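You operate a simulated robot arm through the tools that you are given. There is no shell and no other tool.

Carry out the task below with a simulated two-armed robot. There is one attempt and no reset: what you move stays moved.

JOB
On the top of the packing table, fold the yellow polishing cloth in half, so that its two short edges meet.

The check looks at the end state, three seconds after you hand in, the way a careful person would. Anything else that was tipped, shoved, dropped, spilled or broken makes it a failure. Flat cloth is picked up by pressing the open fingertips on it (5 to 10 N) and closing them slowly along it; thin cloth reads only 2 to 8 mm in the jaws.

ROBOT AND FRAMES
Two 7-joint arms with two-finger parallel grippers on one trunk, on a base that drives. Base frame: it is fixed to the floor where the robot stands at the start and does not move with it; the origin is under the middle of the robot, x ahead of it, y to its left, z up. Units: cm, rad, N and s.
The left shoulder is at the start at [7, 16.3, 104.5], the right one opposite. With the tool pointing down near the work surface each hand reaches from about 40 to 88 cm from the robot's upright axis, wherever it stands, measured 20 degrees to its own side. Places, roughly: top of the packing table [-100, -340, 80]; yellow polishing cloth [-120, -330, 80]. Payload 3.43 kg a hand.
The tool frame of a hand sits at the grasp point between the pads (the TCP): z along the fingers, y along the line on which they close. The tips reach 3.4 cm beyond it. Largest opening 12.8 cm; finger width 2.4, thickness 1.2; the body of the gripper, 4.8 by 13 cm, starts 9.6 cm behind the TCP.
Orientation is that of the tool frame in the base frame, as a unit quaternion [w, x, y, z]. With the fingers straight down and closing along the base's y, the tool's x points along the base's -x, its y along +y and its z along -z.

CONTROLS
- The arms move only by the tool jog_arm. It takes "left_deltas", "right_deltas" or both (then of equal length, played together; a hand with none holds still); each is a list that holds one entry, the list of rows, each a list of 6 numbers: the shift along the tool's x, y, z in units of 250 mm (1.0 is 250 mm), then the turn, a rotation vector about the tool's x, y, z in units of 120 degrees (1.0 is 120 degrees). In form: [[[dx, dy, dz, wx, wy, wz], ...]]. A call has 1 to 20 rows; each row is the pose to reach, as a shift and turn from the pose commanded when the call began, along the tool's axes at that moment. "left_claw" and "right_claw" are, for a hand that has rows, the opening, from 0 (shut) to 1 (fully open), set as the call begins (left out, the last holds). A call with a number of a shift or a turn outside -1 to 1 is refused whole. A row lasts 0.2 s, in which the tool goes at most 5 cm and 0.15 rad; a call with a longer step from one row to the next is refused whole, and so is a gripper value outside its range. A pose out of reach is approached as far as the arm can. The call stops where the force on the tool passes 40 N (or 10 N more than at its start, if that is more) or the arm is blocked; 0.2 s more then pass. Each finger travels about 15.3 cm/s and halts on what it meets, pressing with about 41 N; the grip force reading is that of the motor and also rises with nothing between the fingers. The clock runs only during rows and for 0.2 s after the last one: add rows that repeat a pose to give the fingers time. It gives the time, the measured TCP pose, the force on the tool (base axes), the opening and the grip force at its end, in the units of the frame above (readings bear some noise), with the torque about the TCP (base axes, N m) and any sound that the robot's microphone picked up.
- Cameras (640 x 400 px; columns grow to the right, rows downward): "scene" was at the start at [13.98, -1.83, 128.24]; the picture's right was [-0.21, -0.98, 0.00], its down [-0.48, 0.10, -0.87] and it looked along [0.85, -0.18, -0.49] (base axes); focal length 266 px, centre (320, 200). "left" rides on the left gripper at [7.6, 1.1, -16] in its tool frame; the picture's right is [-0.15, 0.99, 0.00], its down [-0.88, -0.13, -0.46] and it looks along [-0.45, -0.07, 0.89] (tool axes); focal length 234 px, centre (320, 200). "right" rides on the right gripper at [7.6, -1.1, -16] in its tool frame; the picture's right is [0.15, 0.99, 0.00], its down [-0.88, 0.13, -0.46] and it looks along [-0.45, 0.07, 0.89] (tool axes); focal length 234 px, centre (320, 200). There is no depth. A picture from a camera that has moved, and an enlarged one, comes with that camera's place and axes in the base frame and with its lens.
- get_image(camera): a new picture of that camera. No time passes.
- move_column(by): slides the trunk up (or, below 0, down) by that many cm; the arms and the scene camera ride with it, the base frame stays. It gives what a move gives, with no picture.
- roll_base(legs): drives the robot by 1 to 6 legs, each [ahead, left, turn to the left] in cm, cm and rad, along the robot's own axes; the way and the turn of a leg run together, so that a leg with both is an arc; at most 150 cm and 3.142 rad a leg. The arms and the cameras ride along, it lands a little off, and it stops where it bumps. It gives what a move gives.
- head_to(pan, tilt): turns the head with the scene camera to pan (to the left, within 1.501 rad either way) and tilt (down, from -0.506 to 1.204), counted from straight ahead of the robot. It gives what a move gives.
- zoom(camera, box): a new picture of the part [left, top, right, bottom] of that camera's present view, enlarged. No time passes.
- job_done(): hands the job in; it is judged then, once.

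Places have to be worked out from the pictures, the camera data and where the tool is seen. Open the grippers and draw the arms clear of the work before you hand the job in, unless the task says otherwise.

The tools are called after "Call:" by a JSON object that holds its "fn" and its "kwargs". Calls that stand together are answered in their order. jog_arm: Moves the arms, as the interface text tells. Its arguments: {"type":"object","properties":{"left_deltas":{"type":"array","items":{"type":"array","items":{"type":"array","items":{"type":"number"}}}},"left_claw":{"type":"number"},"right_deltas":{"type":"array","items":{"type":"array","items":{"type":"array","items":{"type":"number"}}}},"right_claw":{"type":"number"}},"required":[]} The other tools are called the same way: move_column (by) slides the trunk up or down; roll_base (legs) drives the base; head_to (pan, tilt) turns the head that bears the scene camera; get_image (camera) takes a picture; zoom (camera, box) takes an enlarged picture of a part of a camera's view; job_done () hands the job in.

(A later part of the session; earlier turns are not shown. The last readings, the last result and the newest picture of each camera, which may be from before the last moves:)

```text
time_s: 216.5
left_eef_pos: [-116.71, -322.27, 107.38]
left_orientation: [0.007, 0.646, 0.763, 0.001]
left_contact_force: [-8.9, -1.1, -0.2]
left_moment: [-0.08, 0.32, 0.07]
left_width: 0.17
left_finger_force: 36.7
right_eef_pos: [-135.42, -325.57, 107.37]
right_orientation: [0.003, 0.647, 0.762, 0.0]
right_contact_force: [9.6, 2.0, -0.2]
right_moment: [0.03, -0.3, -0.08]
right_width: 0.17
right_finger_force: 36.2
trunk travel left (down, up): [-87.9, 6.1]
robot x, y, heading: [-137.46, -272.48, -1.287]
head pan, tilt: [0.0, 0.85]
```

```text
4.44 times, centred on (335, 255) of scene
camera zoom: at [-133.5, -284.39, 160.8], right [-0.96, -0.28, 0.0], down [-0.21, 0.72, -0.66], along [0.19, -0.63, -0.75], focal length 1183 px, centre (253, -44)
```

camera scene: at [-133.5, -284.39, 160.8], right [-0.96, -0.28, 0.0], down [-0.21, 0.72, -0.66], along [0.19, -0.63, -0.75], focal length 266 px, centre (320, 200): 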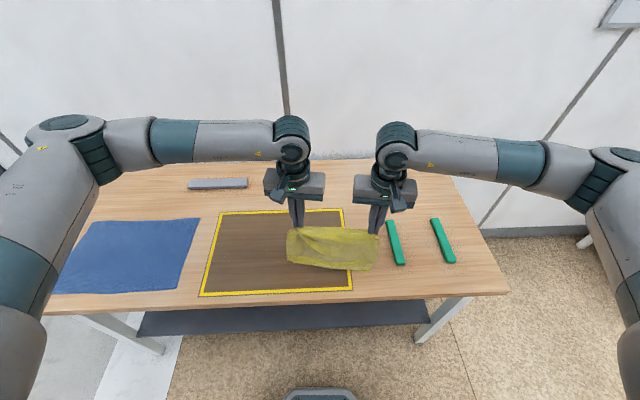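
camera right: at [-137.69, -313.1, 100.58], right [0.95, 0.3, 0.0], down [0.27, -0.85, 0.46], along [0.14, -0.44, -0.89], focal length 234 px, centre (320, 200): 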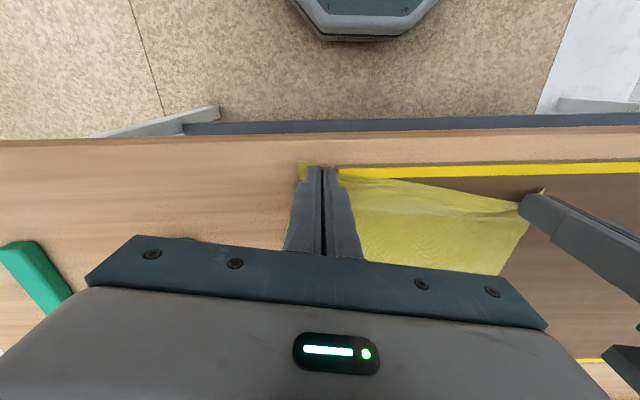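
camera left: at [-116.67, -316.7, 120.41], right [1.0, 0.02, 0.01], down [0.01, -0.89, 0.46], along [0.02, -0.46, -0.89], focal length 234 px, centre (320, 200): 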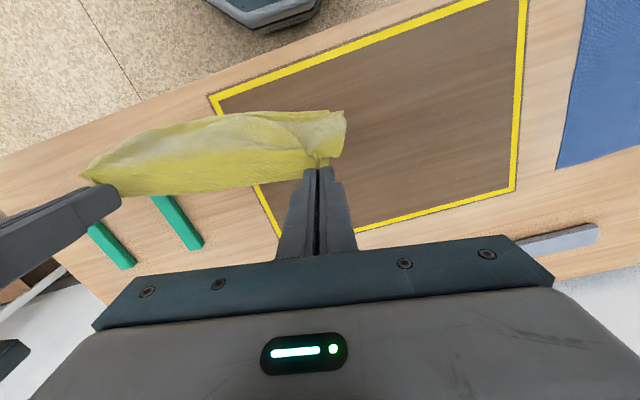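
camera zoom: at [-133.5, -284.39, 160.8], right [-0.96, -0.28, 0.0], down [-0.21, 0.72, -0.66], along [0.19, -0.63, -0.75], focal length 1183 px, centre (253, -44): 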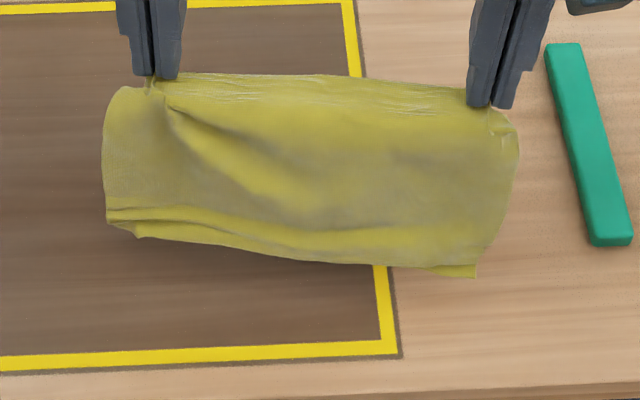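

The full 22 cm now hangs, only curled slightly at the bottom. My trunk is very high, which shortens reach; I raise the arms 20 cm and lower the trunk 23 cm, ending with the lower edge on the table.

Call:
{"fn": "jog_arm", "kwargs": {"left_deltas": [[[0, 0, -0.08, 0, 0, 0], [0, 0, -0.16, 0, 0, 0], [0, 0, -0.24, 0, 0, 0], [0, 0, -0.32, 0, 0, 0], [0, 0, -0.4, 0, 0, 0], [0, 0, -0.48, 0, 0, 0], [0, 0, -0.56, 0, 0, 0], [0, 0, -0.64, 0, 0, 0], [0, 0, -0.72, 0, 0, 0], [0, 0, -0.8, 0, 0, 0], [0, 0, -0.8, 0, 0, 0]]], "right_deltas": [[[0, 0, -0.08, 0, 0, 0], [0, 0, -0.16, 0, 0, 0], [0, 0, -0.24, 0, 0, 0], [0, 0, -0.32, 0, 0, 0], [0, 0, -0.4, 0, 0, 0], [0, 0, -0.48, 0, 0, 0], [0, 0, -0.56, 0, 0, 0], [0, 0, -0.64, 0, 0, 0], [0, 0, -0.72, 0, 0, 0], [0, 0, -0.8, 0, 0, 0], [0, 0, -0.8, 0, 0, 0]]]}}

Call:
{"fn": "move_column", "kwargs": {"by": -23}}

Call:
{"fn": "get_image", "kwargs": {"camera": "scene"}}

```text
time_s: 218.9
left_eef_pos: [-116.86, -322.05, 127.39]
left_orientation: [0.006, 0.646, 0.763, 0.0]
left_contact_force: [-7.6, -1.4, -0.6]
left_moment: [-0.04, 0.25, 0.08]
left_width: 0.17
left_finger_force: 35.9
right_eef_pos: [-135.85, -325.59, 127.38]
right_orientation: [0.003, 0.648, 0.762, 0.0]
right_contact_force: [7.6, 0.1, -0.3]
right_moment: [0.01, -0.25, -0.04]
right_width: 0.16
right_finger_force: 36.1
trunk travel left (down, up): [-87.9, 6.1]
robot x, y, heading: [-137.26, -272.46, -1.29]
head pan, tilt: [0.0, 0.85]
```

```text
time_s: 221.4
left_eef_pos: [-116.76, -322.0, 104.31]
left_orientation: [0.006, 0.645, 0.764, 0.001]
left_contact_force: [-7.3, -2.1, 0.5]
left_moment: [-0.06, 0.25, 0.05]
left_width: 0.14
left_finger_force: 37.1
right_eef_pos: [-135.78, -325.55, 104.47]
right_orientation: [0.003, 0.648, 0.762, 0.0]
right_contact_force: [7.1, 1.9, 0.6]
right_moment: [0.06, -0.27, -0.04]
right_width: 0.16
right_finger_force: 35.7
trunk travel left (down, up): [-64.9, 29.1]
robot x, y, heading: [-137.22, -272.49, -1.284]
head pan, tilt: [0.0, 0.85]
```

```text
taken
camera scene: at [-133.51, -284.36, 137.81], right [-0.96, -0.28, 0.0], down [-0.21, 0.72, -0.66], along [0.19, -0.63, -0.75], focal length 266 px, centre (320, 200)
```

scene: 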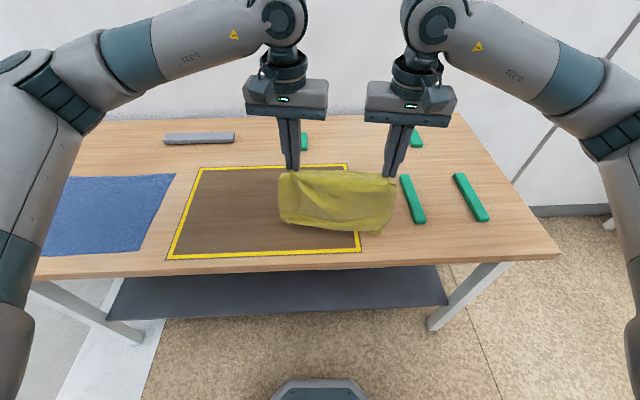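

The hem line hangs level just at the table. I lay the cloth away from me in an arc.

Call:
{"fn": "jog_arm", "kwargs": {"left_deltas": [[[-0.1, 0, 0.008, 0, 0, 0], [-0.2, 0, 0.02, 0, 0, 0], [-0.28, 0, 0.036, 0, 0, 0], [-0.36, 0, 0.068, 0, 0, 0], [-0.42, 0, 0.1, 0, 0, 0], [-0.48, 0, 0.136, 0, 0, 0], [-0.54, 0, 0.18, 0, 0, 0], [-0.6, 0, 0.228, 0, 0, 0], [-0.648, 0, 0.284, 0, 0, 0], [-0.692, 0, 0.34, 0, 0, 0], [-0.732, 0, 0.404, 0, 0, 0], [-0.768, 0, 0.472, 0, 0, 0], [-0.8, 0, 0.544, 0, 0, 0], [-0.828, 0, 0.616, 0, 0, 0], [-0.852, 0, 0.684, 0, 0, 0], [-0.876, 0, 0.748, 0, 0, 0], [-0.904, 0, 0.784, 0, 0, 0], [-0.904, 0, 0.784, 0, 0, 0]]], "right_deltas": [[[-0.1, 0, 0.008, 0, 0, 0], [-0.2, 0, 0.02, 0, 0, 0], [-0.28, 0, 0.036, 0, 0, 0], [-0.36, 0, 0.068, 0, 0, 0], [-0.42, 0, 0.1, 0, 0, 0], [-0.48, 0, 0.136, 0, 0, 0], [-0.54, 0, 0.18, 0, 0, 0], [-0.6, 0, 0.228, 0, 0, 0], [-0.648, 0, 0.284, 0, 0, 0], [-0.692, 0, 0.34, 0, 0, 0], [-0.732, 0, 0.404, 0, 0, 0], [-0.768, 0, 0.472, 0, 0, 0], [-0.8, 0, 0.544, 0, 0, 0], [-0.828, 0, 0.616, 0, 0, 0], [-0.852, 0, 0.684, 0, 0, 0], [-0.876, 0, 0.748, 0, 0, 0], [-0.904, 0, 0.784, 0, 0, 0], [-0.904, 0, 0.784, 0, 0, 0]]]}}

Call:
{"fn": "get_image", "kwargs": {"camera": "scene"}}

Call:
{"fn": "zoom", "kwargs": {"camera": "scene", "box": [260, 150, 400, 250]}}

```text
time_s: 225.2
left_eef_pos: [-112.82, -344.53, 84.93]
left_orientation: [0.007, 0.646, 0.763, 0.001]
left_contact_force: [-11.1, -1.9, -0.1]
left_moment: [-0.09, 0.37, 0.12]
left_width: 0.18
left_finger_force: 36.6
right_eef_pos: [-131.87, -347.84, 84.87]
right_orientation: [0.004, 0.647, 0.762, 0.001]
right_contact_force: [11.1, 2.6, -0.4]
right_moment: [0.05, -0.34, -0.07]
right_width: 0.14
right_finger_force: 36.5
trunk travel left (down, up): [-64.9, 29.1]
robot x, y, heading: [-137.16, -271.89, -1.284]
head pan, tilt: [0.0, 0.85]
```

```text
taken
camera scene: at [-133.51, -284.35, 137.81], right [-0.96, -0.28, 0.0], down [-0.21, 0.72, -0.66], along [0.19, -0.63, -0.75], focal length 266 px, centre (320, 200)
```

scene: 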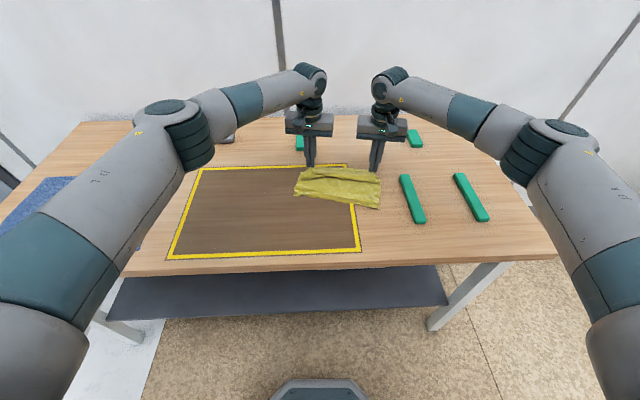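

```text
4.00 times, centred on (330, 200) of scene
camera zoom: at [-133.51, -284.35, 137.81], right [-0.96, -0.28, 0.0], down [-0.21, 0.72, -0.66], along [0.19, -0.63, -0.75], focal length 1065 px, centre (280, 200)
```

zoom: 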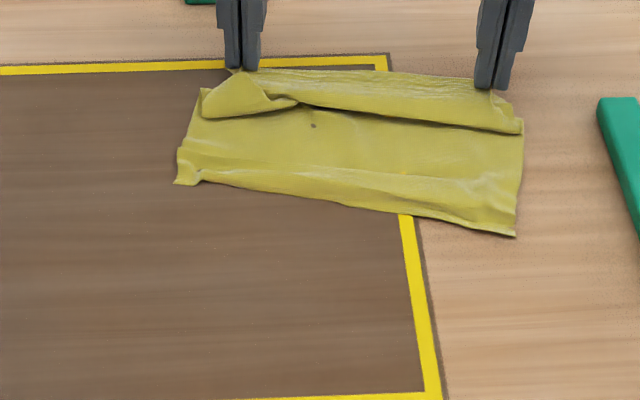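

The cloth slid along and left a slack roll behind the held edge. I now simply draw both hands 5 cm farther at low height to take up the slack.

Call:
{"fn": "jog_arm", "kwargs": {"left_deltas": [[[-0.02, 0, -0.02, 0, 0, 0], [-0.05, 0, -0.03, 0, 0, 0], [-0.08, 0, -0.03, 0, 0, 0], [-0.11, 0, -0.03, 0, 0, 0], [-0.14, 0, -0.03, 0, 0, 0], [-0.17, 0, -0.02, 0, 0, 0], [-0.2, 0, -0.01, 0, 0, 0], [-0.2, 0, 0, 0, 0, 0]]], "right_deltas": [[[-0.02, 0, -0.02, 0, 0, 0], [-0.05, 0, -0.03, 0, 0, 0], [-0.08, 0, -0.03, 0, 0, 0], [-0.11, 0, -0.03, 0, 0, 0], [-0.14, 0, -0.03, 0, 0, 0], [-0.17, 0, -0.02, 0, 0, 0], [-0.2, 0, -0.01, 0, 0, 0], [-0.2, 0, 0, 0, 0, 0]]]}}

Call:
{"fn": "zoom", "kwargs": {"camera": "scene", "box": [260, 150, 400, 250]}}

```text
time_s: 227.0
left_eef_pos: [-112.15, -348.83, 85.52]
left_orientation: [0.007, 0.646, 0.763, 0.0]
left_contact_force: [-9.6, -2.3, -0.2]
left_moment: [-0.07, 0.32, 0.1]
left_width: 0.19
left_finger_force: 36.6
left hand out of reach, approached as far as the arm can: row 7, 8
right_eef_pos: [-131.12, -352.87, 84.95]
right_orientation: [0.004, 0.647, 0.763, 0.001]
right_contact_force: [9.2, 2.2, 1.0]
right_moment: [0.09, -0.34, -0.07]
right_width: 0.16
right_finger_force: 35.9
trunk travel left (down, up): [-64.9, 29.1]
robot x, y, heading: [-137.06, -272.44, -1.285]
head pan, tilt: [0.0, 0.85]
```

```text
4.00 times, centred on (330, 200) of scene
camera zoom: at [-133.56, -284.4, 137.8], right [-0.96, -0.28, 0.0], down [-0.21, 0.72, -0.66], along [0.19, -0.63, -0.75], focal length 1065 px, centre (280, 200)
```

zoom: 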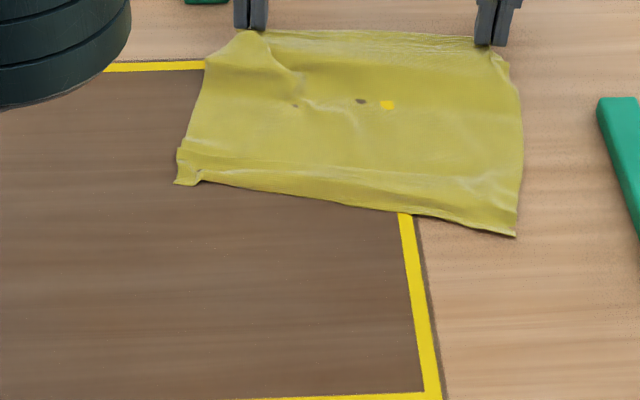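

Now it lies much flatter: about 20 cm deep at right, less at left. I lower, release and retreat for a clear look.

Call:
{"fn": "jog_arm", "kwargs": {"left_deltas": [[[0, 0, 0.03, 0, 0, 0], [0, 0, 0.05, 0, 0, 0], [0, 0, 0.06, 0, 0, 0]]], "right_deltas": [[[0, 0, 0.02, 0, 0, 0], [0, 0, 0.035, 0, 0, 0], [0, 0, 0.04, 0, 0, 0]]]}}

Call:
{"fn": "jog_arm", "kwargs": {"left_deltas": [[[0, 0, 0, 0, 0, 0], [0, 0, 0, 0, 0, 0], [0, 0, -0.06, 0, 0, 0], [0.02, 0, -0.16, 0, 0, 0], [0.06, 0.04, -0.3, 0, 0, 0], [0.1, 0.12, -0.42, 0, 0, 0], [0.16, 0.24, -0.52, 0, 0, 0], [0.22, 0.38, -0.6, 0, 0, 0], [0.3, 0.52, -0.66, 0, 0, 0], [0.4, 0.66, -0.7, 0, 0, 0]]], "right_deltas": [[[0, 0, 0, 0, 0, 0], [0, 0, 0, 0, 0, 0], [0, 0, -0.06, 0, 0, 0], [0.02, 0, -0.16, 0, 0, 0], [0.06, -0.04, -0.3, 0, 0, 0], [0.1, -0.12, -0.42, 0, 0, 0], [0.16, -0.24, -0.52, 0, 0, 0], [0.22, -0.38, -0.6, 0, 0, 0], [0.3, -0.52, -0.66, 0, 0, 0], [0.4, -0.66, -0.7, 0, 0, 0]]], "left_claw": 0.2, "right_claw": 0.2}}

Call:
{"fn": "get_image", "kwargs": {"camera": "scene"}}

Call:
{"fn": "zoom", "kwargs": {"camera": "scene", "box": [270, 140, 390, 220]}}

```text
time_s: 227.8
left_eef_pos: [-112.74, -348.25, 83.88]
left_orientation: [0.004, 0.652, 0.758, 0.002]
left_contact_force: [-5.2, -1.6, -0.4]
left_moment: [-0.04, 0.17, 0.06]
left_width: 0.19
left_finger_force: 36.9
left hand out of reach, approached as far as the arm can: row 3
right_eef_pos: [-131.17, -352.99, 83.88]
right_orientation: [0.003, 0.648, 0.762, 0.0]
right_contact_force: [5.7, 1.9, -0.5]
right_moment: [0.03, -0.2, -0.06]
right_width: 0.16
right_finger_force: 36.2
trunk travel left (down, up): [-64.9, 29.1]
robot x, y, heading: [-137.33, -272.21, -1.282]
head pan, tilt: [0.0, 0.85]
```

```text
time_s: 230.0
left_eef_pos: [-97.73, -335.55, 101.71]
left_orientation: [0.006, 0.646, 0.763, 0.0]
left_contact_force: [0.0, 0.5, 0.1]
left_moment: [-0.05, -0.01, 0.0]
left_width: 2.57
left_finger_force: 0.0
right_eef_pos: [-149.11, -345.39, 101.54]
right_orientation: [0.005, 0.647, 0.763, -0.001]
right_contact_force: [0.8, 0.1, 0.1]
right_moment: [-0.08, -0.01, 0.03]
right_width: 2.53
right_finger_force: 0.1
trunk travel left (down, up): [-64.9, 29.1]
robot x, y, heading: [-137.01, -272.19, -1.281]
head pan, tilt: [0.0, 0.85]
```

```text
taken
camera scene: at [-133.53, -284.1, 137.83], right [-0.96, -0.28, 0.0], down [-0.21, 0.72, -0.66], along [0.19, -0.63, -0.75], focal length 266 px, centre (320, 200)
```

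scene: 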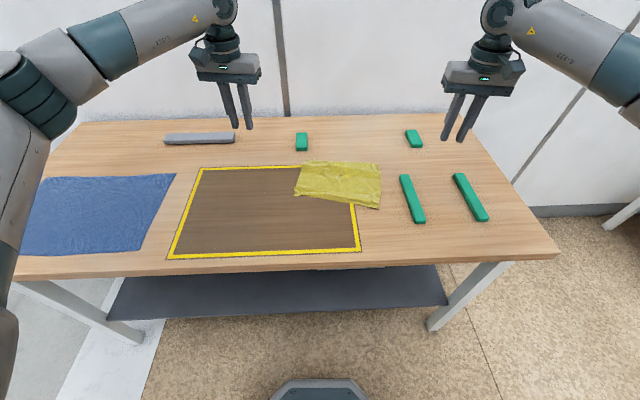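

```text
5.00 times, centred on (330, 180) of scene
camera zoom: at [-133.53, -284.1, 137.83], right [-0.96, -0.28, 0.0], down [-0.21, 0.72, -0.66], along [0.19, -0.63, -0.75], focal length 1331 px, centre (270, 300)
```

zoom: 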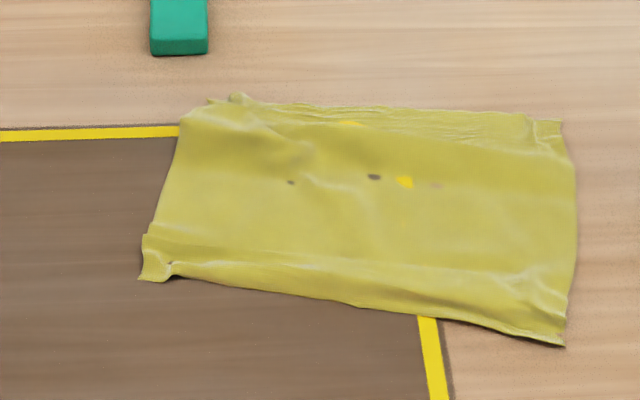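

The cloth is almost flat, with remaining small pleats at the near side. I bring the left hand's camera over the near side for a close look.

Call:
{"fn": "jog_arm", "kwargs": {"left_deltas": [[[0.06, -0.1, 0, 0, 0, 0], [0.12, -0.2, 0, 0, 0, 0], [0.18, -0.32, 0, 0, 0, 0], [0.24, -0.44, 0, 0, 0, 0], [0.3, -0.56, 0, 0, 0, 0], [0.36, -0.68, 0, 0, 0, 0], [0.42, -0.78, 0, 0, 0, 0], [0.46, -0.84, 0, 0, 0, 0], [0.46, -0.84, 0, 0, 0, 0]]]}}

Call:
{"fn": "get_image", "kwargs": {"camera": "left"}}

Call:
{"fn": "zoom", "kwargs": {"camera": "left", "box": [160, 90, 480, 250]}}

```text
time_s: 232.0
left_eef_pos: [-120.39, -328.15, 101.33]
left_orientation: [0.006, 0.646, 0.763, 0.001]
left_contact_force: [-0.2, 0.2, -0.9]
left_moment: [-0.02, -0.02, 0.01]
left_width: 2.54
left_finger_force: 0.1
right_eef_pos: [-149.06, -345.7, 101.31]
right_orientation: [0.004, 0.647, 0.762, 0.0]
right_contact_force: [0.0, -0.6, 0.4]
right_moment: [-0.02, 0.01, 0.02]
right_width: 2.56
right_finger_force: 0.0
trunk travel left (down, up): [-64.9, 29.1]
robot x, y, heading: [-137.71, -272.29, -1.287]
head pan, tilt: [0.0, 0.85]
```

```text
taken
camera left: at [-120.77, -320.27, 117.11], right [1.0, 0.02, 0.01], down [0.01, -0.89, 0.46], along [0.02, -0.46, -0.89], focal length 234 px, centre (320, 200)
```

left: 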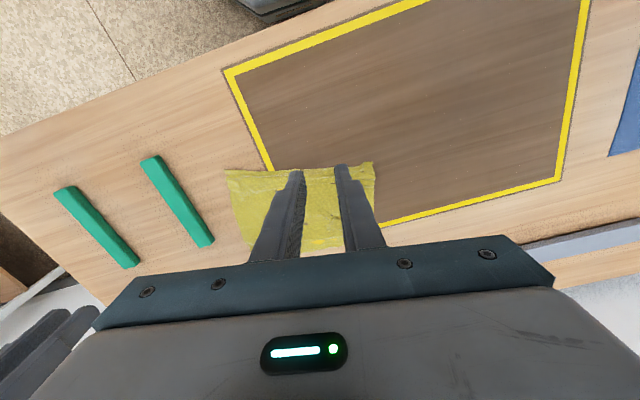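

```text
2.00 times, centred on (320, 170) of left
camera zoom: at [-120.77, -320.27, 117.11], right [1.0, 0.02, 0.01], down [0.01, -0.89, 0.46], along [0.02, -0.46, -0.89], focal length 468 px, centre (320, 260)
```

zoom: 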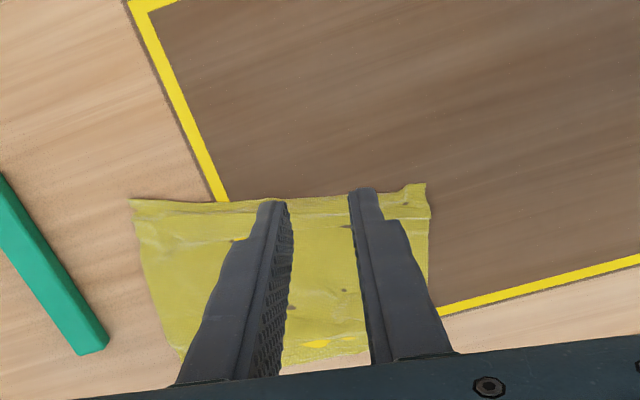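

I will pin the cloth's body with the left hand's opened fingers and pull the near-right corner toward me with the right. I move the left hand over the cloth's middle and the right hand over the near-right corner.

Call:
{"fn": "jog_arm", "kwargs": {"left_deltas": [[[-0.1, -0.02, 0, 0, 0, 0], [-0.2, -0.04, 0.04, 0, 0, 0], [-0.3, -0.06, 0.1, 0, 0, 0], [-0.4, -0.08, 0.18, 0, 0, 0], [-0.5, -0.1, 0.28, 0, 0, 0], [-0.582, -0.122, 0.38, 0, 0, 0], [-0.582, -0.122, 0.48, 0, 0, 0], [-0.582, -0.122, 0.58, 0, 0, 0], [-0.582, -0.122, 0.66, 0, 0, 0], [-0.582, -0.122, 0.684, 0, 0, 0]]], "right_deltas": [[[0.03, 0.06, 0, 0, 0, 0], [0.07, 0.14, 0, 0, 0, 0], [0.12, 0.23, 0.02, 0, 0, 0], [0.17, 0.33, 0.08, 0, 0, 0], [0.22, 0.43, 0.14, 0, 0, 0], [0.27, 0.53, 0.22, 0, 0, 0], [0.32, 0.62, 0.3, 0, 0, 0], [0.357, 0.699, 0.4, 0, 0, 0], [0.357, 0.699, 0.49, 0, 0, 0], [0.357, 0.699, 0.53, 0, 0, 0]]], "left_claw": 0.47, "right_claw": 0.22}}

Call:
{"fn": "zoom", "kwargs": {"camera": "right", "box": [230, 90, 430, 220]}}

Call:
{"fn": "zoom", "kwargs": {"camera": "scene", "box": [270, 130, 400, 220]}}

```text
time_s: 234.2
left_eef_pos: [-120.75, -342.93, 84.24]
left_orientation: [0.006, 0.646, 0.764, 0.0]
left_contact_force: [-0.3, 0.2, 0.7]
left_moment: [0.01, -0.01, 0.0]
left_width: 6.01
left_finger_force: 0.0
right_eef_pos: [-133.25, -334.01, 88.1]
right_orientation: [0.005, 0.647, 0.762, 0.001]
right_contact_force: [0.2, -0.5, 0.4]
right_moment: [0.02, 0.0, 0.01]
right_width: 2.83
right_finger_force: 0.0
trunk travel left (down, up): [-64.9, 29.1]
robot x, y, heading: [-137.61, -272.38, -1.28]
head pan, tilt: [0.0, 0.85]
```

```text
3.08 times, centred on (330, 155) of right
camera zoom: at [-135.58, -326.55, 104.02], right [0.95, 0.3, 0.0], down [0.27, -0.85, 0.46], along [0.14, -0.44, -0.89], focal length 720 px, centre (289, 338)
```

zoom: 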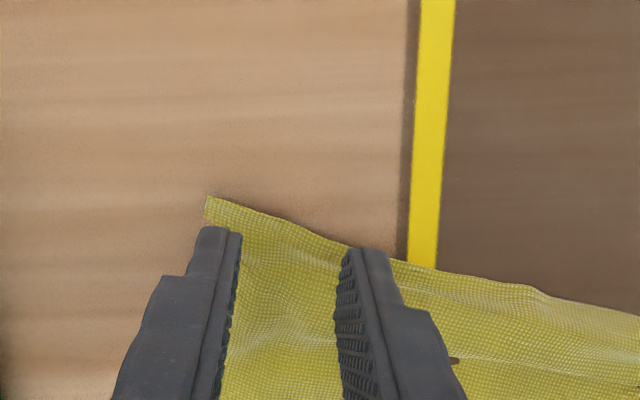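

```text
4.44 times, centred on (335, 175) of scene
camera zoom: at [-133.49, -284.37, 137.81], right [-0.96, -0.28, 0.0], down [-0.21, 0.72, -0.66], along [0.19, -0.63, -0.75], focal length 1183 px, centre (253, 311)
```

zoom: 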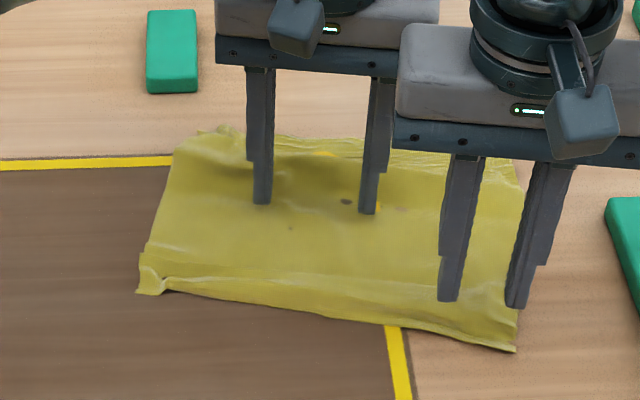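

The right fingers stand just over the near edge. I press the left down to pin and the right to grip, then close the right.

Call:
{"fn": "jog_arm", "kwargs": {"left_deltas": [[[0, 0, 0.01, 0, 0, 0], [0, 0, 0.02, 0, 0, 0], [0, 0, 0.03, 0, 0, 0], [0, 0, 0.035, 0, 0, 0], [0, 0, 0.038, 0, 0, 0], [0, 0, 0.04, 0, 0, 0], [0, 0, 0.04, 0, 0, 0], [0, 0, 0.04, 0, 0, 0]]], "right_deltas": [[[-0.012, 0, 0.03, 0, 0, 0], [-0.012, 0, 0.07, 0, 0, 0], [-0.012, 0, 0.11, 0, 0, 0], [-0.012, 0, 0.15, 0, 0, 0], [-0.012, 0, 0.17, 0, 0, 0], [-0.012, 0, 0.18, 0, 0, 0], [-0.012, 0, 0.186, 0, 0, 0], [-0.012, 0, 0.19, 0, 0, 0]]]}}

Call:
{"fn": "jog_arm", "kwargs": {"right_deltas": [[[0, 0, 0, 0, 0, 0], [0, 0, 0, 0, 0, 0]]], "right_claw": 0.18}}

Call:
{"fn": "jog_arm", "kwargs": {"right_deltas": [[[0, 0, 0, 0, 0, 0], [0, 0, 0, 0, 0, 0]]], "right_claw": 0.14}}

Call:
{"fn": "jog_arm", "kwargs": {"right_deltas": [[[0, 0, 0, 0, 0, 0], [0, 0, 0, 0, 0, 0]]], "right_claw": 0.1}}

Call:
{"fn": "zoom", "kwargs": {"camera": "right", "box": [250, 120, 410, 220]}}

```text
time_s: 236.0
left_eef_pos: [-120.78, -343.03, 83.49]
left_orientation: [0.008, 0.646, 0.763, 0.0]
left_contact_force: [1.3, -4.2, 15.1]
left_moment: [-0.08, 0.48, 0.09]
left_width: 5.95
left_finger_force: 0.0
right_eef_pos: [-133.2, -334.27, 83.5]
right_orientation: [0.005, 0.648, 0.762, -0.001]
right_contact_force: [-0.9, 1.0, 8.6]
right_moment: [0.0, -0.04, 0.0]
right_width: 2.83
right_finger_force: 0.1
trunk travel left (down, up): [-64.9, 29.1]
robot x, y, heading: [-137.22, -271.93, -1.286]
head pan, tilt: [0.0, 0.85]
```

```text
time_s: 236.6
left_eef_pos: [-120.73, -343.02, 83.5]
left_orientation: [0.008, 0.646, 0.763, -0.001]
left_contact_force: [1.1, -4.4, 17.2]
left_moment: [-0.14, 0.6, 0.16]
left_width: 6.01
left_finger_force: 0.0
right_eef_pos: [-133.04, -334.32, 83.48]
right_orientation: [0.005, 0.647, 0.762, -0.001]
right_contact_force: [0.3, -1.2, 12.3]
right_moment: [-0.13, -0.09, -0.03]
right_width: 2.21
right_finger_force: 0.0
trunk travel left (down, up): [-64.9, 29.1]
robot x, y, heading: [-137.12, -272.19, -1.285]
head pan, tilt: [0.0, 0.85]
```

```text
time_s: 237.2
left_eef_pos: [-120.81, -343.1, 83.54]
left_orientation: [0.008, 0.646, 0.764, 0.0]
left_contact_force: [1.8, -4.0, 17.8]
left_moment: [-0.14, 0.67, 0.12]
left_width: 5.98
left_finger_force: 0.1
right_eef_pos: [-133.22, -334.1, 83.48]
right_orientation: [0.005, 0.647, 0.762, -0.001]
right_contact_force: [-0.2, -1.3, 13.3]
right_moment: [-0.08, -0.09, -0.05]
right_width: 1.68
right_finger_force: 0.0
trunk travel left (down, up): [-64.9, 29.1]
robot x, y, heading: [-137.35, -272.3, -1.288]
head pan, tilt: [0.0, 0.85]
```

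```text
time_s: 237.8
left_eef_pos: [-120.76, -342.97, 83.54]
left_orientation: [0.008, 0.646, 0.763, -0.001]
left_contact_force: [1.5, -3.1, 16.9]
left_moment: [-0.13, 0.63, 0.18]
left_width: 5.94
left_finger_force: 0.1
right_eef_pos: [-133.14, -334.18, 83.59]
right_orientation: [0.005, 0.648, 0.762, -0.002]
right_contact_force: [-0.5, 0.0, 16.2]
right_moment: [-0.13, -0.04, 0.01]
right_width: 1.12
right_finger_force: 0.1
trunk travel left (down, up): [-64.9, 29.1]
robot x, y, heading: [-137.15, -272.14, -1.283]
head pan, tilt: [0.0, 0.85]
```

```text
4.00 times, centred on (330, 170) of right
camera zoom: at [-135.59, -326.68, 99.45], right [0.95, 0.3, 0.0], down [0.27, -0.84, 0.46], along [0.14, -0.44, -0.89], focal length 937 px, centre (280, 320)
```

zoom: 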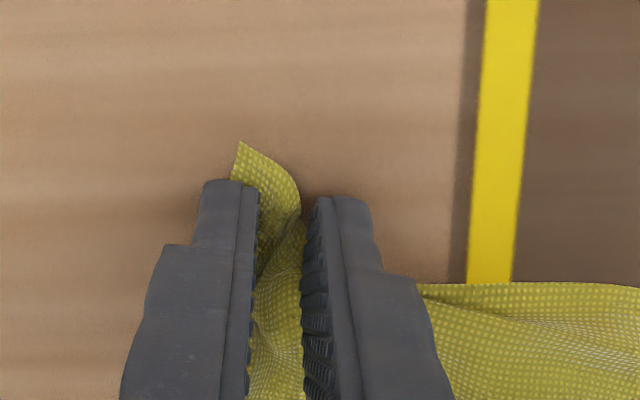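

The corner gathers well. I close fully, then pull slowly toward me and slightly up with the left hand pinning, watching the force.

Call:
{"fn": "jog_arm", "kwargs": {"right_deltas": [[[0, 0, 0, 0, 0, 0], [0, 0, 0, 0, 0, 0]]], "right_claw": 0.05}}

Call:
{"fn": "jog_arm", "kwargs": {"right_deltas": [[[0, 0, 0, 0, 0, 0], [0, 0, 0, 0, 0, 0], [0, 0, 0, 0, 0, 0]]], "right_claw": 0.0}}

Call:
{"fn": "jog_arm", "kwargs": {"right_deltas": [[[0, 0, -0.02, 0, 0, 0], [0.01, 0, -0.04, 0, 0, 0], [0.03, -0.005, -0.06, 0, 0, 0], [0.05, -0.01, -0.06, 0, 0, 0], [0.07, -0.01, -0.06, 0, 0, 0], [0.09, -0.01, -0.06, 0, 0, 0], [0.11, -0.01, -0.05, 0, 0, 0], [0.13, -0.01, -0.04, 0, 0, 0]]]}}

Call:
{"fn": "zoom", "kwargs": {"camera": "scene", "box": [270, 130, 400, 230]}}

Call:
{"fn": "get_image", "kwargs": {"camera": "right"}}

```text
time_s: 238.4
left_eef_pos: [-120.79, -342.98, 83.57]
left_orientation: [0.008, 0.646, 0.763, -0.001]
left_contact_force: [1.5, -3.4, 17.7]
left_moment: [-0.07, 0.62, 0.17]
left_width: 6.0
left_finger_force: 0.1
right_eef_pos: [-133.19, -334.15, 83.44]
right_orientation: [0.005, 0.647, 0.762, 0.0]
right_contact_force: [-1.4, -0.8, 16.0]
right_moment: [-0.14, -0.06, -0.02]
right_width: 0.54
right_finger_force: 0.2
trunk travel left (down, up): [-64.9, 29.1]
robot x, y, heading: [-137.26, -272.12, -1.284]
head pan, tilt: [0.0, 0.85]
```

```text
time_s: 239.2
left_eef_pos: [-120.86, -342.96, 83.53]
left_orientation: [0.008, 0.646, 0.763, 0.0]
left_contact_force: [-0.1, -3.6, 16.3]
left_moment: [-0.11, 0.66, 0.14]
left_width: 6.04
left_finger_force: 0.1
right_eef_pos: [-133.19, -334.09, 83.53]
right_orientation: [0.005, 0.647, 0.763, -0.001]
right_contact_force: [1.6, 0.8, 16.0]
right_moment: [-0.08, -0.14, 0.07]
right_width: 0.2
right_finger_force: 37.1
trunk travel left (down, up): [-64.9, 29.1]
robot x, y, heading: [-137.05, -271.62, -1.283]
head pan, tilt: [0.0, 0.85]
```

```text
time_s: 241.0
left_eef_pos: [-120.75, -343.08, 83.46]
left_orientation: [0.008, 0.646, 0.763, 0.0]
left_contact_force: [0.3, 3.9, 26.5]
left_moment: [0.12, 1.0, -0.1]
left_width: 5.99
left_finger_force: 0.1
right_eef_pos: [-134.03, -331.05, 84.53]
right_orientation: [0.004, 0.647, 0.762, -0.001]
right_contact_force: [2.1, -2.7, -0.4]
right_moment: [-0.06, -0.07, 0.06]
right_width: 0.22
right_finger_force: 36.9
trunk travel left (down, up): [-64.9, 29.1]
robot x, y, heading: [-137.04, -272.29, -1.284]
head pan, tilt: [0.0, 0.85]
```

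```text
4.00 times, centred on (335, 180) of scene
camera zoom: at [-133.54, -284.06, 137.84], right [-0.96, -0.28, 0.0], down [-0.21, 0.72, -0.66], along [0.19, -0.63, -0.75], focal length 1065 px, centre (260, 280)
```

zoom: 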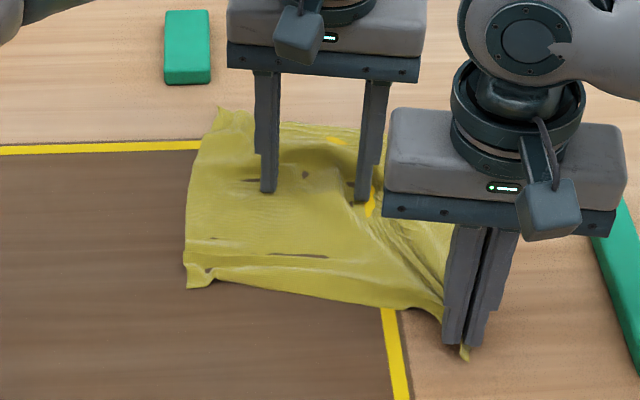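

```text
taken
camera right: at [-136.37, -323.51, 100.38], right [0.95, 0.3, 0.0], down [0.27, -0.84, 0.46], along [0.14, -0.44, -0.89], focal length 234 px, centre (320, 200)
```

right: 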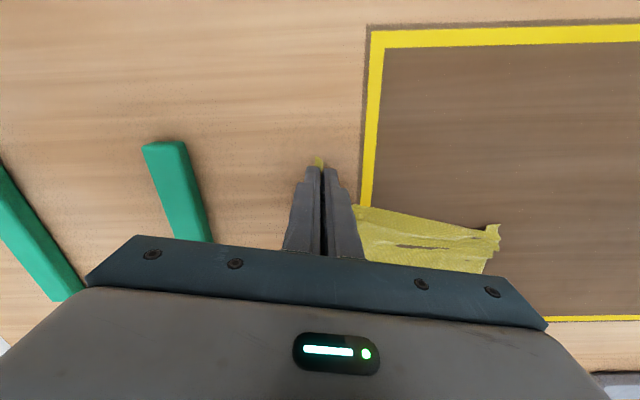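

The near-right corner came out 3 cm with the left pin holding. I set it down, release, and then swap roles for the near-left corner.

Call:
{"fn": "jog_arm", "kwargs": {"right_deltas": [[[0, 0, 0.02, 0, 0, 0], [0, 0, 0.03, 0, 0, 0]]]}}

Call:
{"fn": "jog_arm", "kwargs": {"right_deltas": [[[0, 0, 0, 0, 0, 0], [0, 0, 0, 0, 0, 0], [0, 0, -0.08, 0, 0, 0], [0, 0, -0.2, 0, 0, 0], [0, -0.1, -0.34, 0, 0, 0], [0, -0.25, -0.46, 0, 0, 0], [0, -0.4, -0.56, 0, 0, 0]]], "right_claw": 0.2}}

Call:
{"fn": "jog_arm", "kwargs": {"left_deltas": [[[0, 0, -0.06, 0, 0, 0], [0, 0, -0.16, 0, 0, 0], [0, 0.06, -0.3, 0, 0, 0], [0, 0.16, -0.42, 0, 0, 0], [0, 0.3, -0.54, 0, 0, 0], [0, 0.45, -0.66, 0, 0, 0], [0, 0.6, -0.7, 0, 0, 0]]]}}

Call:
{"fn": "zoom", "kwargs": {"camera": "scene", "box": [270, 140, 390, 230]}}

```text
time_s: 241.6
left_eef_pos: [-120.74, -342.92, 83.58]
left_orientation: [0.007, 0.646, 0.763, -0.001]
left_contact_force: [-1.3, 2.8, 25.8]
left_moment: [0.07, 1.03, -0.08]
left_width: 6.01
left_finger_force: 0.0
right_eef_pos: [-134.09, -330.99, 83.71]
right_orientation: [0.005, 0.647, 0.762, -0.001]
right_contact_force: [2.5, -2.5, -0.8]
right_moment: [-0.08, -0.07, 0.01]
right_width: 0.21
right_finger_force: 36.7
trunk travel left (down, up): [-64.9, 29.1]
robot x, y, heading: [-137.36, -271.93, -1.287]
head pan, tilt: [0.0, 0.85]
```

```text
time_s: 243.2
left_eef_pos: [-120.82, -342.9, 83.48]
left_orientation: [0.007, 0.645, 0.764, -0.001]
left_contact_force: [2.0, 1.5, 26.0]
left_moment: [0.02, 0.95, -0.06]
left_width: 5.92
left_finger_force: 0.2
right_eef_pos: [-143.92, -332.48, 97.77]
right_orientation: [0.004, 0.647, 0.762, -0.001]
right_contact_force: [-0.2, -0.5, -0.5]
right_moment: [0.0, -0.01, -0.02]
right_width: 2.57
right_finger_force: 0.2
trunk travel left (down, up): [-64.9, 29.1]
robot x, y, heading: [-137.41, -271.96, -1.279]
head pan, tilt: [0.0, 0.85]
```

```text
time_s: 244.8
left_eef_pos: [-105.84, -340.28, 100.91]
left_orientation: [0.006, 0.646, 0.763, 0.001]
left_contact_force: [0.2, -0.5, 0.2]
left_moment: [-0.02, 0.01, 0.02]
left_width: 6.04
left_finger_force: 0.0
right_eef_pos: [-143.79, -332.7, 97.69]
right_orientation: [0.003, 0.647, 0.762, 0.0]
right_contact_force: [0.2, 0.6, -0.1]
right_moment: [0.0, 0.04, -0.01]
right_width: 2.54
right_finger_force: 0.1
trunk travel left (down, up): [-64.9, 29.1]
robot x, y, heading: [-137.24, -272.03, -1.281]
head pan, tilt: [0.0, 0.85]
```

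```text
4.44 times, centred on (330, 185) of scene
camera zoom: at [-133.36, -284.33, 137.8], right [-0.96, -0.28, 0.0], down [-0.21, 0.72, -0.66], along [0.19, -0.63, -0.75], focal length 1183 px, centre (276, 267)
```

zoom: 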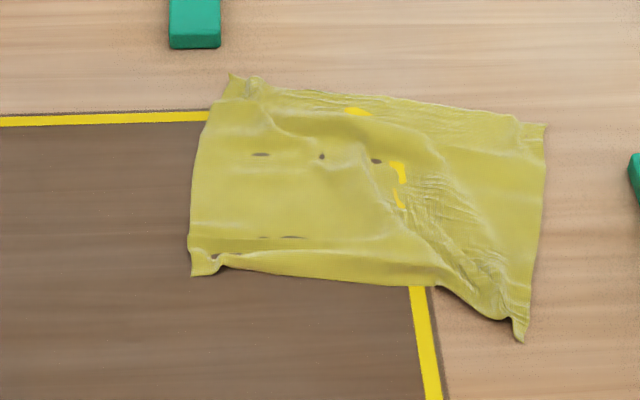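

The left edge and right edge are now about 20 cm each. I pin the middle with the right hand and bring the left hand over the near-left corner at about [-114.1,-330.7].

Call:
{"fn": "jog_arm", "kwargs": {"left_deltas": [[[0.08, -0.03, 0, 0, 0, 0], [0.16, -0.08, 0, 0, 0, 0], [0.24, -0.14, 0.04, 0, 0, 0], [0.32, -0.2, 0.1, 0, 0, 0], [0.4, -0.27, 0.18, 0, 0, 0], [0.445, -0.33, 0.28, 0, 0, 0], [0.445, -0.358, 0.38, 0, 0, 0], [0.445, -0.358, 0.47, 0, 0, 0], [0.445, -0.358, 0.516, 0, 0, 0], [0.445, -0.358, 0.516, 0, 0, 0]]], "right_deltas": [[[-0.06, 0.06, 0, 0, 0, 0], [-0.13, 0.14, 0, 0, 0, 0], [-0.2, 0.23, 0.04, 0, 0, 0], [-0.28, 0.32, 0.1, 0, 0, 0], [-0.36, 0.41, 0.18, 0, 0, 0], [-0.43, 0.5, 0.26, 0, 0, 0], [-0.494, 0.578, 0.36, 0, 0, 0], [-0.494, 0.578, 0.45, 0, 0, 0], [-0.494, 0.578, 0.52, 0, 0, 0], [-0.494, 0.578, 0.54, 0, 0, 0]]], "left_claw": 0.22, "right_claw": 0.47}}

Call:
{"fn": "zoom", "kwargs": {"camera": "left", "box": [230, 90, 430, 220]}}

```text
time_s: 247.0
left_eef_pos: [-116.72, -331.14, 87.85]
left_orientation: [0.007, 0.646, 0.764, 0.0]
left_contact_force: [-0.9, -0.5, 0.2]
left_moment: [-0.03, -0.01, 0.01]
left_width: 2.81
left_finger_force: 0.1
right_eef_pos: [-127.58, -342.59, 84.17]
right_orientation: [0.004, 0.648, 0.762, 0.0]
right_contact_force: [0.8, 0.0, -0.3]
right_moment: [-0.01, -0.01, 0.02]
right_width: 6.01
right_finger_force: 0.0
trunk travel left (down, up): [-64.9, 29.1]
robot x, y, heading: [-137.02, -272.1, -1.285]
head pan, tilt: [0.0, 0.85]
```

```text
3.08 times, centred on (330, 155) of left
camera zoom: at [-117.07, -323.32, 103.63], right [1.0, 0.02, 0.01], down [0.01, -0.89, 0.46], along [0.02, -0.46, -0.89], focal length 720 px, centre (289, 338)
```

zoom: 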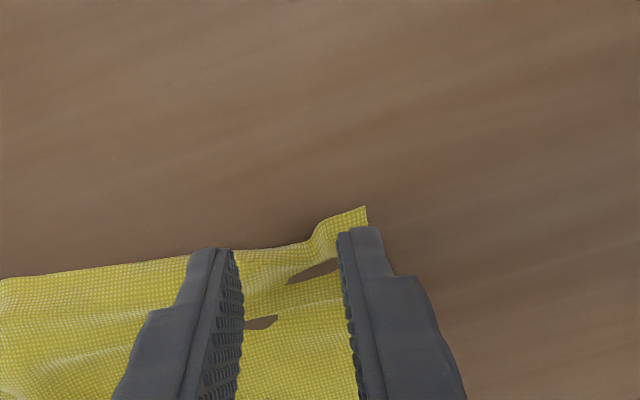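

The edge lies about 0.8 cm farther than the tips. I shift the left hand, press it, press the right as a pin, and close the left.

Call:
{"fn": "jog_arm", "kwargs": {"left_deltas": [[[-0.03, 0, 0.03, 0, 0, 0], [-0.03, 0, 0.07, 0, 0, 0], [-0.03, 0, 0.11, 0, 0, 0], [-0.03, 0, 0.15, 0, 0, 0], [-0.03, 0, 0.165, 0, 0, 0], [-0.03, 0, 0.174, 0, 0, 0], [-0.03, 0, 0.178, 0, 0, 0], [-0.03, 0, 0.18, 0, 0, 0]]], "right_deltas": [[[0, 0, 0.01, 0, 0, 0], [0, 0, 0.02, 0, 0, 0], [0, 0, 0.028, 0, 0, 0], [0, 0, 0.034, 0, 0, 0], [0, 0, 0.038, 0, 0, 0], [0, 0, 0.04, 0, 0, 0], [0, 0, 0.04, 0, 0, 0], [0, 0, 0.04, 0, 0, 0]]]}}

Call:
{"fn": "jog_arm", "kwargs": {"left_deltas": [[[0, 0, 0, 0, 0, 0], [0, 0, 0, 0, 0, 0]]], "left_claw": 0.18}}

Call:
{"fn": "jog_arm", "kwargs": {"left_deltas": [[[0, 0, 0, 0, 0, 0], [0, 0, 0, 0, 0, 0]]], "left_claw": 0.14}}

Call:
{"fn": "jog_arm", "kwargs": {"left_deltas": [[[0, 0, 0, 0, 0, 0], [0, 0, 0, 0, 0, 0]]], "left_claw": 0.1}}

Call:
{"fn": "zoom", "kwargs": {"camera": "left", "box": [250, 120, 410, 220]}}

```text
time_s: 248.8
left_eef_pos: [-116.44, -331.67, 83.47]
left_orientation: [0.008, 0.645, 0.764, -0.001]
left_contact_force: [0.8, -1.0, 1.2]
left_moment: [-0.02, 0.05, -0.01]
left_width: 2.82
left_finger_force: 0.0
right_eef_pos: [-127.59, -342.59, 83.53]
right_orientation: [0.006, 0.647, 0.762, -0.002]
right_contact_force: [0.1, -7.5, 31.7]
right_moment: [-0.19, 1.18, 0.25]
right_width: 6.07
right_finger_force: 0.8
trunk travel left (down, up): [-64.9, 29.1]
robot x, y, heading: [-137.26, -272.35, -1.285]
head pan, tilt: [0.0, 0.85]
```

```text
time_s: 249.4
left_eef_pos: [-116.56, -331.55, 83.47]
left_orientation: [0.008, 0.646, 0.763, 0.0]
left_contact_force: [0.7, -0.4, 1.5]
left_moment: [0.03, 0.02, 0.01]
left_width: 2.31
left_finger_force: 0.2
right_eef_pos: [-127.45, -342.65, 83.45]
right_orientation: [0.006, 0.648, 0.762, -0.001]
right_contact_force: [-0.4, -8.4, 33.0]
right_moment: [-0.27, 1.23, 0.31]
right_width: 6.07
right_finger_force: 0.1
trunk travel left (down, up): [-64.9, 29.1]
robot x, y, heading: [-137.09, -272.11, -1.284]
head pan, tilt: [0.0, 0.85]
```

```text
time_s: 250.0
left_eef_pos: [-116.55, -331.66, 83.54]
left_orientation: [0.007, 0.646, 0.763, 0.0]
left_contact_force: [-0.7, 0.2, 2.4]
left_moment: [0.02, 0.01, 0.0]
left_width: 1.8
left_finger_force: 0.0
right_eef_pos: [-127.6, -342.48, 83.41]
right_orientation: [0.006, 0.648, 0.762, -0.001]
right_contact_force: [0.1, -7.7, 34.2]
right_moment: [-0.21, 1.23, 0.32]
right_width: 6.1
right_finger_force: 0.3
trunk travel left (down, up): [-64.9, 29.1]
robot x, y, heading: [-137.0, -272.34, -1.28]
head pan, tilt: [0.0, 0.85]
```

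```text
time_s: 250.6
left_eef_pos: [-116.5, -331.69, 83.54]
left_orientation: [0.007, 0.646, 0.763, -0.001]
left_contact_force: [0.4, -1.1, 1.9]
left_moment: [-0.02, 0.0, -0.02]
left_width: 1.3
left_finger_force: 0.1
right_eef_pos: [-127.44, -342.51, 83.47]
right_orientation: [0.006, 0.647, 0.762, -0.001]
right_contact_force: [0.5, -8.2, 34.0]
right_moment: [-0.21, 1.26, 0.3]
right_width: 6.05
right_finger_force: 0.3
trunk travel left (down, up): [-64.9, 29.1]
robot x, y, heading: [-137.18, -272.24, -1.285]
head pan, tilt: [0.0, 0.85]
```

```text
4.00 times, centred on (330, 170) of left
camera zoom: at [-116.9, -323.81, 99.35], right [1.0, 0.02, 0.01], down [0.01, -0.89, 0.46], along [0.02, -0.46, -0.89], focal length 937 px, centre (280, 320)
```

zoom: 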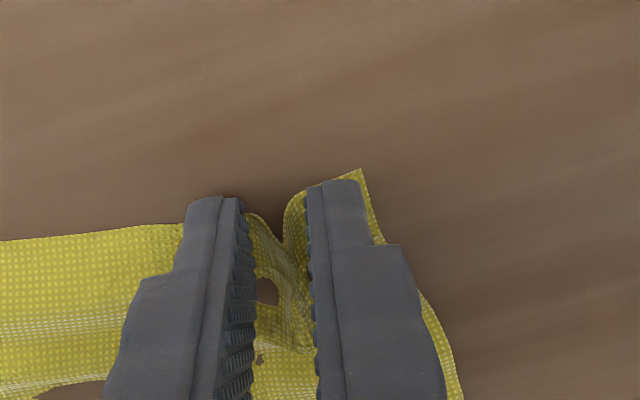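

The ridge is there although the press was light. I close fully, then pull the near-left corner toward me.

Call:
{"fn": "jog_arm", "kwargs": {"left_deltas": [[[0, 0, 0.002, 0, 0, 0], [0, 0, 0.003, 0, 0, 0]]], "right_deltas": [[[0, 0, -0.002, 0, 0, 0], [0, 0, -0.003, 0, 0, 0]]], "left_claw": 0.05}}

Call:
{"fn": "jog_arm", "kwargs": {"left_deltas": [[[0, 0, 0, 0, 0, 0], [0, 0, 0, 0, 0, 0], [0, 0, 0, 0, 0, 0]]], "left_claw": 0.0}}

Call:
{"fn": "jog_arm", "kwargs": {"left_deltas": [[[0, 0, -0.02, 0, 0, 0], [0.01, 0.002, -0.04, 0, 0, 0], [0.03, 0.006, -0.06, 0, 0, 0], [0.05, 0.01, -0.06, 0, 0, 0], [0.07, 0.014, -0.06, 0, 0, 0], [0.09, 0.018, -0.06, 0, 0, 0], [0.11, 0.022, -0.05, 0, 0, 0], [0.11, 0.022, -0.04, 0, 0, 0]]]}}

Call:
{"fn": "zoom", "kwargs": {"camera": "scene", "box": [270, 130, 400, 230]}}

```text
time_s: 251.2
left_eef_pos: [-116.67, -331.68, 83.5]
left_orientation: [0.008, 0.646, 0.763, 0.0]
left_contact_force: [0.0, -0.6, 7.0]
left_moment: [0.0, 0.04, -0.01]
left_width: 0.61
left_finger_force: 0.1
right_eef_pos: [-127.6, -342.51, 83.41]
right_orientation: [0.005, 0.648, 0.762, -0.002]
right_contact_force: [0.6, -6.8, 29.3]
right_moment: [-0.22, 1.08, 0.26]
right_width: 6.04
right_finger_force: 0.2
trunk travel left (down, up): [-64.9, 29.1]
robot x, y, heading: [-137.19, -272.01, -1.281]
head pan, tilt: [0.0, 0.85]
```

```text
time_s: 252.0
left_eef_pos: [-116.49, -331.69, 83.61]
left_orientation: [0.008, 0.646, 0.763, 0.0]
left_contact_force: [-0.8, -2.0, 9.7]
left_moment: [-0.04, 0.03, -0.01]
left_width: 0.21
left_finger_force: 36.9
right_eef_pos: [-127.61, -342.51, 83.52]
right_orientation: [0.005, 0.648, 0.762, -0.001]
right_contact_force: [0.5, -6.6, 27.5]
right_moment: [-0.15, 1.0, 0.23]
right_width: 6.02
right_finger_force: 0.0
trunk travel left (down, up): [-64.9, 29.1]
robot x, y, heading: [-137.44, -271.99, -1.285]
head pan, tilt: [0.0, 0.85]
```

```text
time_s: 253.8
left_eef_pos: [-116.46, -328.81, 84.39]
left_orientation: [0.007, 0.646, 0.763, 0.001]
left_contact_force: [-0.9, -1.2, -0.2]
left_moment: [-0.02, 0.03, 0.0]
left_width: 0.2
left_finger_force: 36.2
right_eef_pos: [-127.52, -342.42, 83.55]
right_orientation: [0.006, 0.647, 0.762, -0.001]
right_contact_force: [0.2, -3.0, 32.0]
right_moment: [-0.08, 1.12, 0.14]
right_width: 6.04
right_finger_force: 0.3
trunk travel left (down, up): [-64.9, 29.1]
robot x, y, heading: [-137.08, -272.36, -1.281]
head pan, tilt: [0.0, 0.85]
```

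```text
4.00 times, centred on (335, 180) of scene
camera zoom: at [-133.54, -284.02, 137.84], right [-0.96, -0.28, 0.0], down [-0.21, 0.72, -0.66], along [0.19, -0.63, -0.75], focal length 1065 px, centre (260, 280)
```

zoom: 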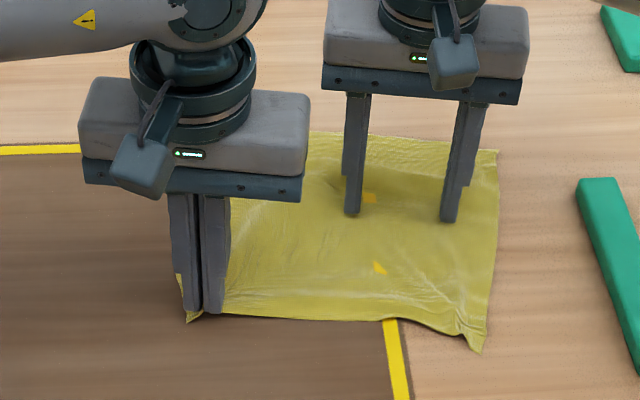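

The cloth looks nearly flat now. I draw the near-left corner 3 cm farther left to stretch the near edge, then release both and look.

Call:
{"fn": "jog_arm", "kwargs": {"left_deltas": [[[0, 0.02, 0, 0, 0, 0], [0, 0.04, 0, 0, 0, 0], [0, 0.06, 0, 0, 0, 0], [0, 0.08, 0, 0, 0, 0], [0, 0.1, 0, 0, 0, 0], [0, 0.12, 0.01, 0, 0, 0], [0, 0.12, 0.03, 0, 0, 0]]]}}

Call:
{"fn": "jog_arm", "kwargs": {"left_deltas": [[[0, 0, 0, 0, 0, 0], [0, 0, 0, 0, 0, 0], [0, 0, -0.08, 0, 0, 0], [0, 0, -0.2, 0, 0, 0], [0, 0.1, -0.34, 0, 0, 0], [0, 0.25, -0.46, 0, 0, 0], [0, 0.4, -0.56, 0, 0, 0]]], "left_claw": 0.2}}

Call:
{"fn": "jog_arm", "kwargs": {"right_deltas": [[[0, 0, -0.06, 0, 0, 0], [0, 0, -0.16, 0, 0, 0], [0, -0.06, -0.3, 0, 0, 0], [0, -0.16, -0.42, 0, 0, 0], [0, -0.3, -0.54, 0, 0, 0], [0, -0.45, -0.6, 0, 0, 0], [0, -0.6, -0.6, 0, 0, 0]]]}}

Call:
{"fn": "zoom", "kwargs": {"camera": "scene", "box": [270, 140, 390, 230]}}

```text
time_s: 255.4
left_eef_pos: [-113.47, -328.39, 83.7]
left_orientation: [0.007, 0.646, 0.763, -0.001]
left_contact_force: [-1.3, -1.1, -0.3]
left_moment: [-0.05, 0.05, 0.02]
left_width: 0.17
left_finger_force: 36.5
right_eef_pos: [-127.57, -342.47, 83.61]
right_orientation: [0.006, 0.648, 0.762, -0.002]
right_contact_force: [-0.2, -3.1, 31.3]
right_moment: [-0.03, 1.13, 0.13]
right_width: 5.99
right_finger_force: 0.0
trunk travel left (down, up): [-64.9, 29.1]
robot x, y, heading: [-136.98, -272.39, -1.288]
head pan, tilt: [0.0, 0.85]
```

```text
time_s: 257.0
left_eef_pos: [-103.67, -326.49, 97.76]
left_orientation: [0.008, 0.646, 0.763, 0.0]
left_contact_force: [-0.1, -0.2, 0.4]
left_moment: [0.01, 0.01, -0.01]
left_width: 2.54
left_finger_force: 0.2
right_eef_pos: [-127.53, -342.48, 83.62]
right_orientation: [0.006, 0.647, 0.762, -0.002]
right_contact_force: [-1.7, -3.1, 33.1]
right_moment: [-0.09, 1.19, 0.17]
right_width: 6.09
right_finger_force: 0.7
trunk travel left (down, up): [-64.9, 29.1]
robot x, y, heading: [-137.39, -272.07, -1.284]
head pan, tilt: [0.0, 0.85]
```

```text
time_s: 258.6
left_eef_pos: [-103.88, -326.62, 97.64]
left_orientation: [0.006, 0.646, 0.763, 0.001]
left_contact_force: [-0.1, 0.2, 0.1]
left_moment: [0.01, -0.01, 0.01]
left_width: 2.59
left_finger_force: 0.0
right_eef_pos: [-142.6, -345.0, 98.14]
right_orientation: [0.004, 0.647, 0.763, 0.0]
right_contact_force: [0.2, 0.4, 0.2]
right_moment: [-0.02, -0.02, -0.02]
right_width: 6.02
right_finger_force: 0.1
trunk travel left (down, up): [-64.9, 29.1]
robot x, y, heading: [-137.12, -272.11, -1.282]
head pan, tilt: [0.0, 0.85]
```

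```text
4.44 times, centred on (330, 185) of scene
camera zoom: at [-133.67, -284.38, 137.81], right [-0.96, -0.28, 0.0], down [-0.21, 0.72, -0.66], along [0.19, -0.63, -0.75], focal length 1183 px, centre (276, 267)
```

zoom: 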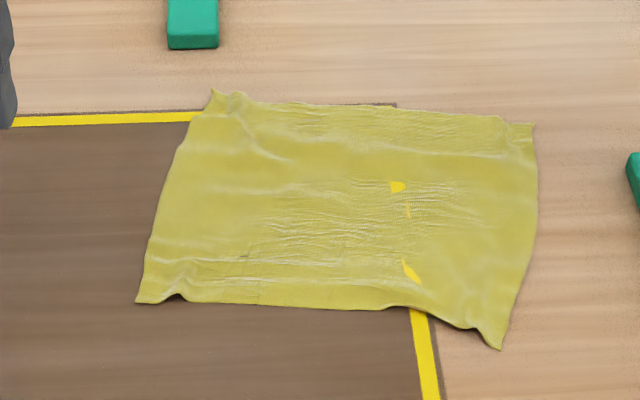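

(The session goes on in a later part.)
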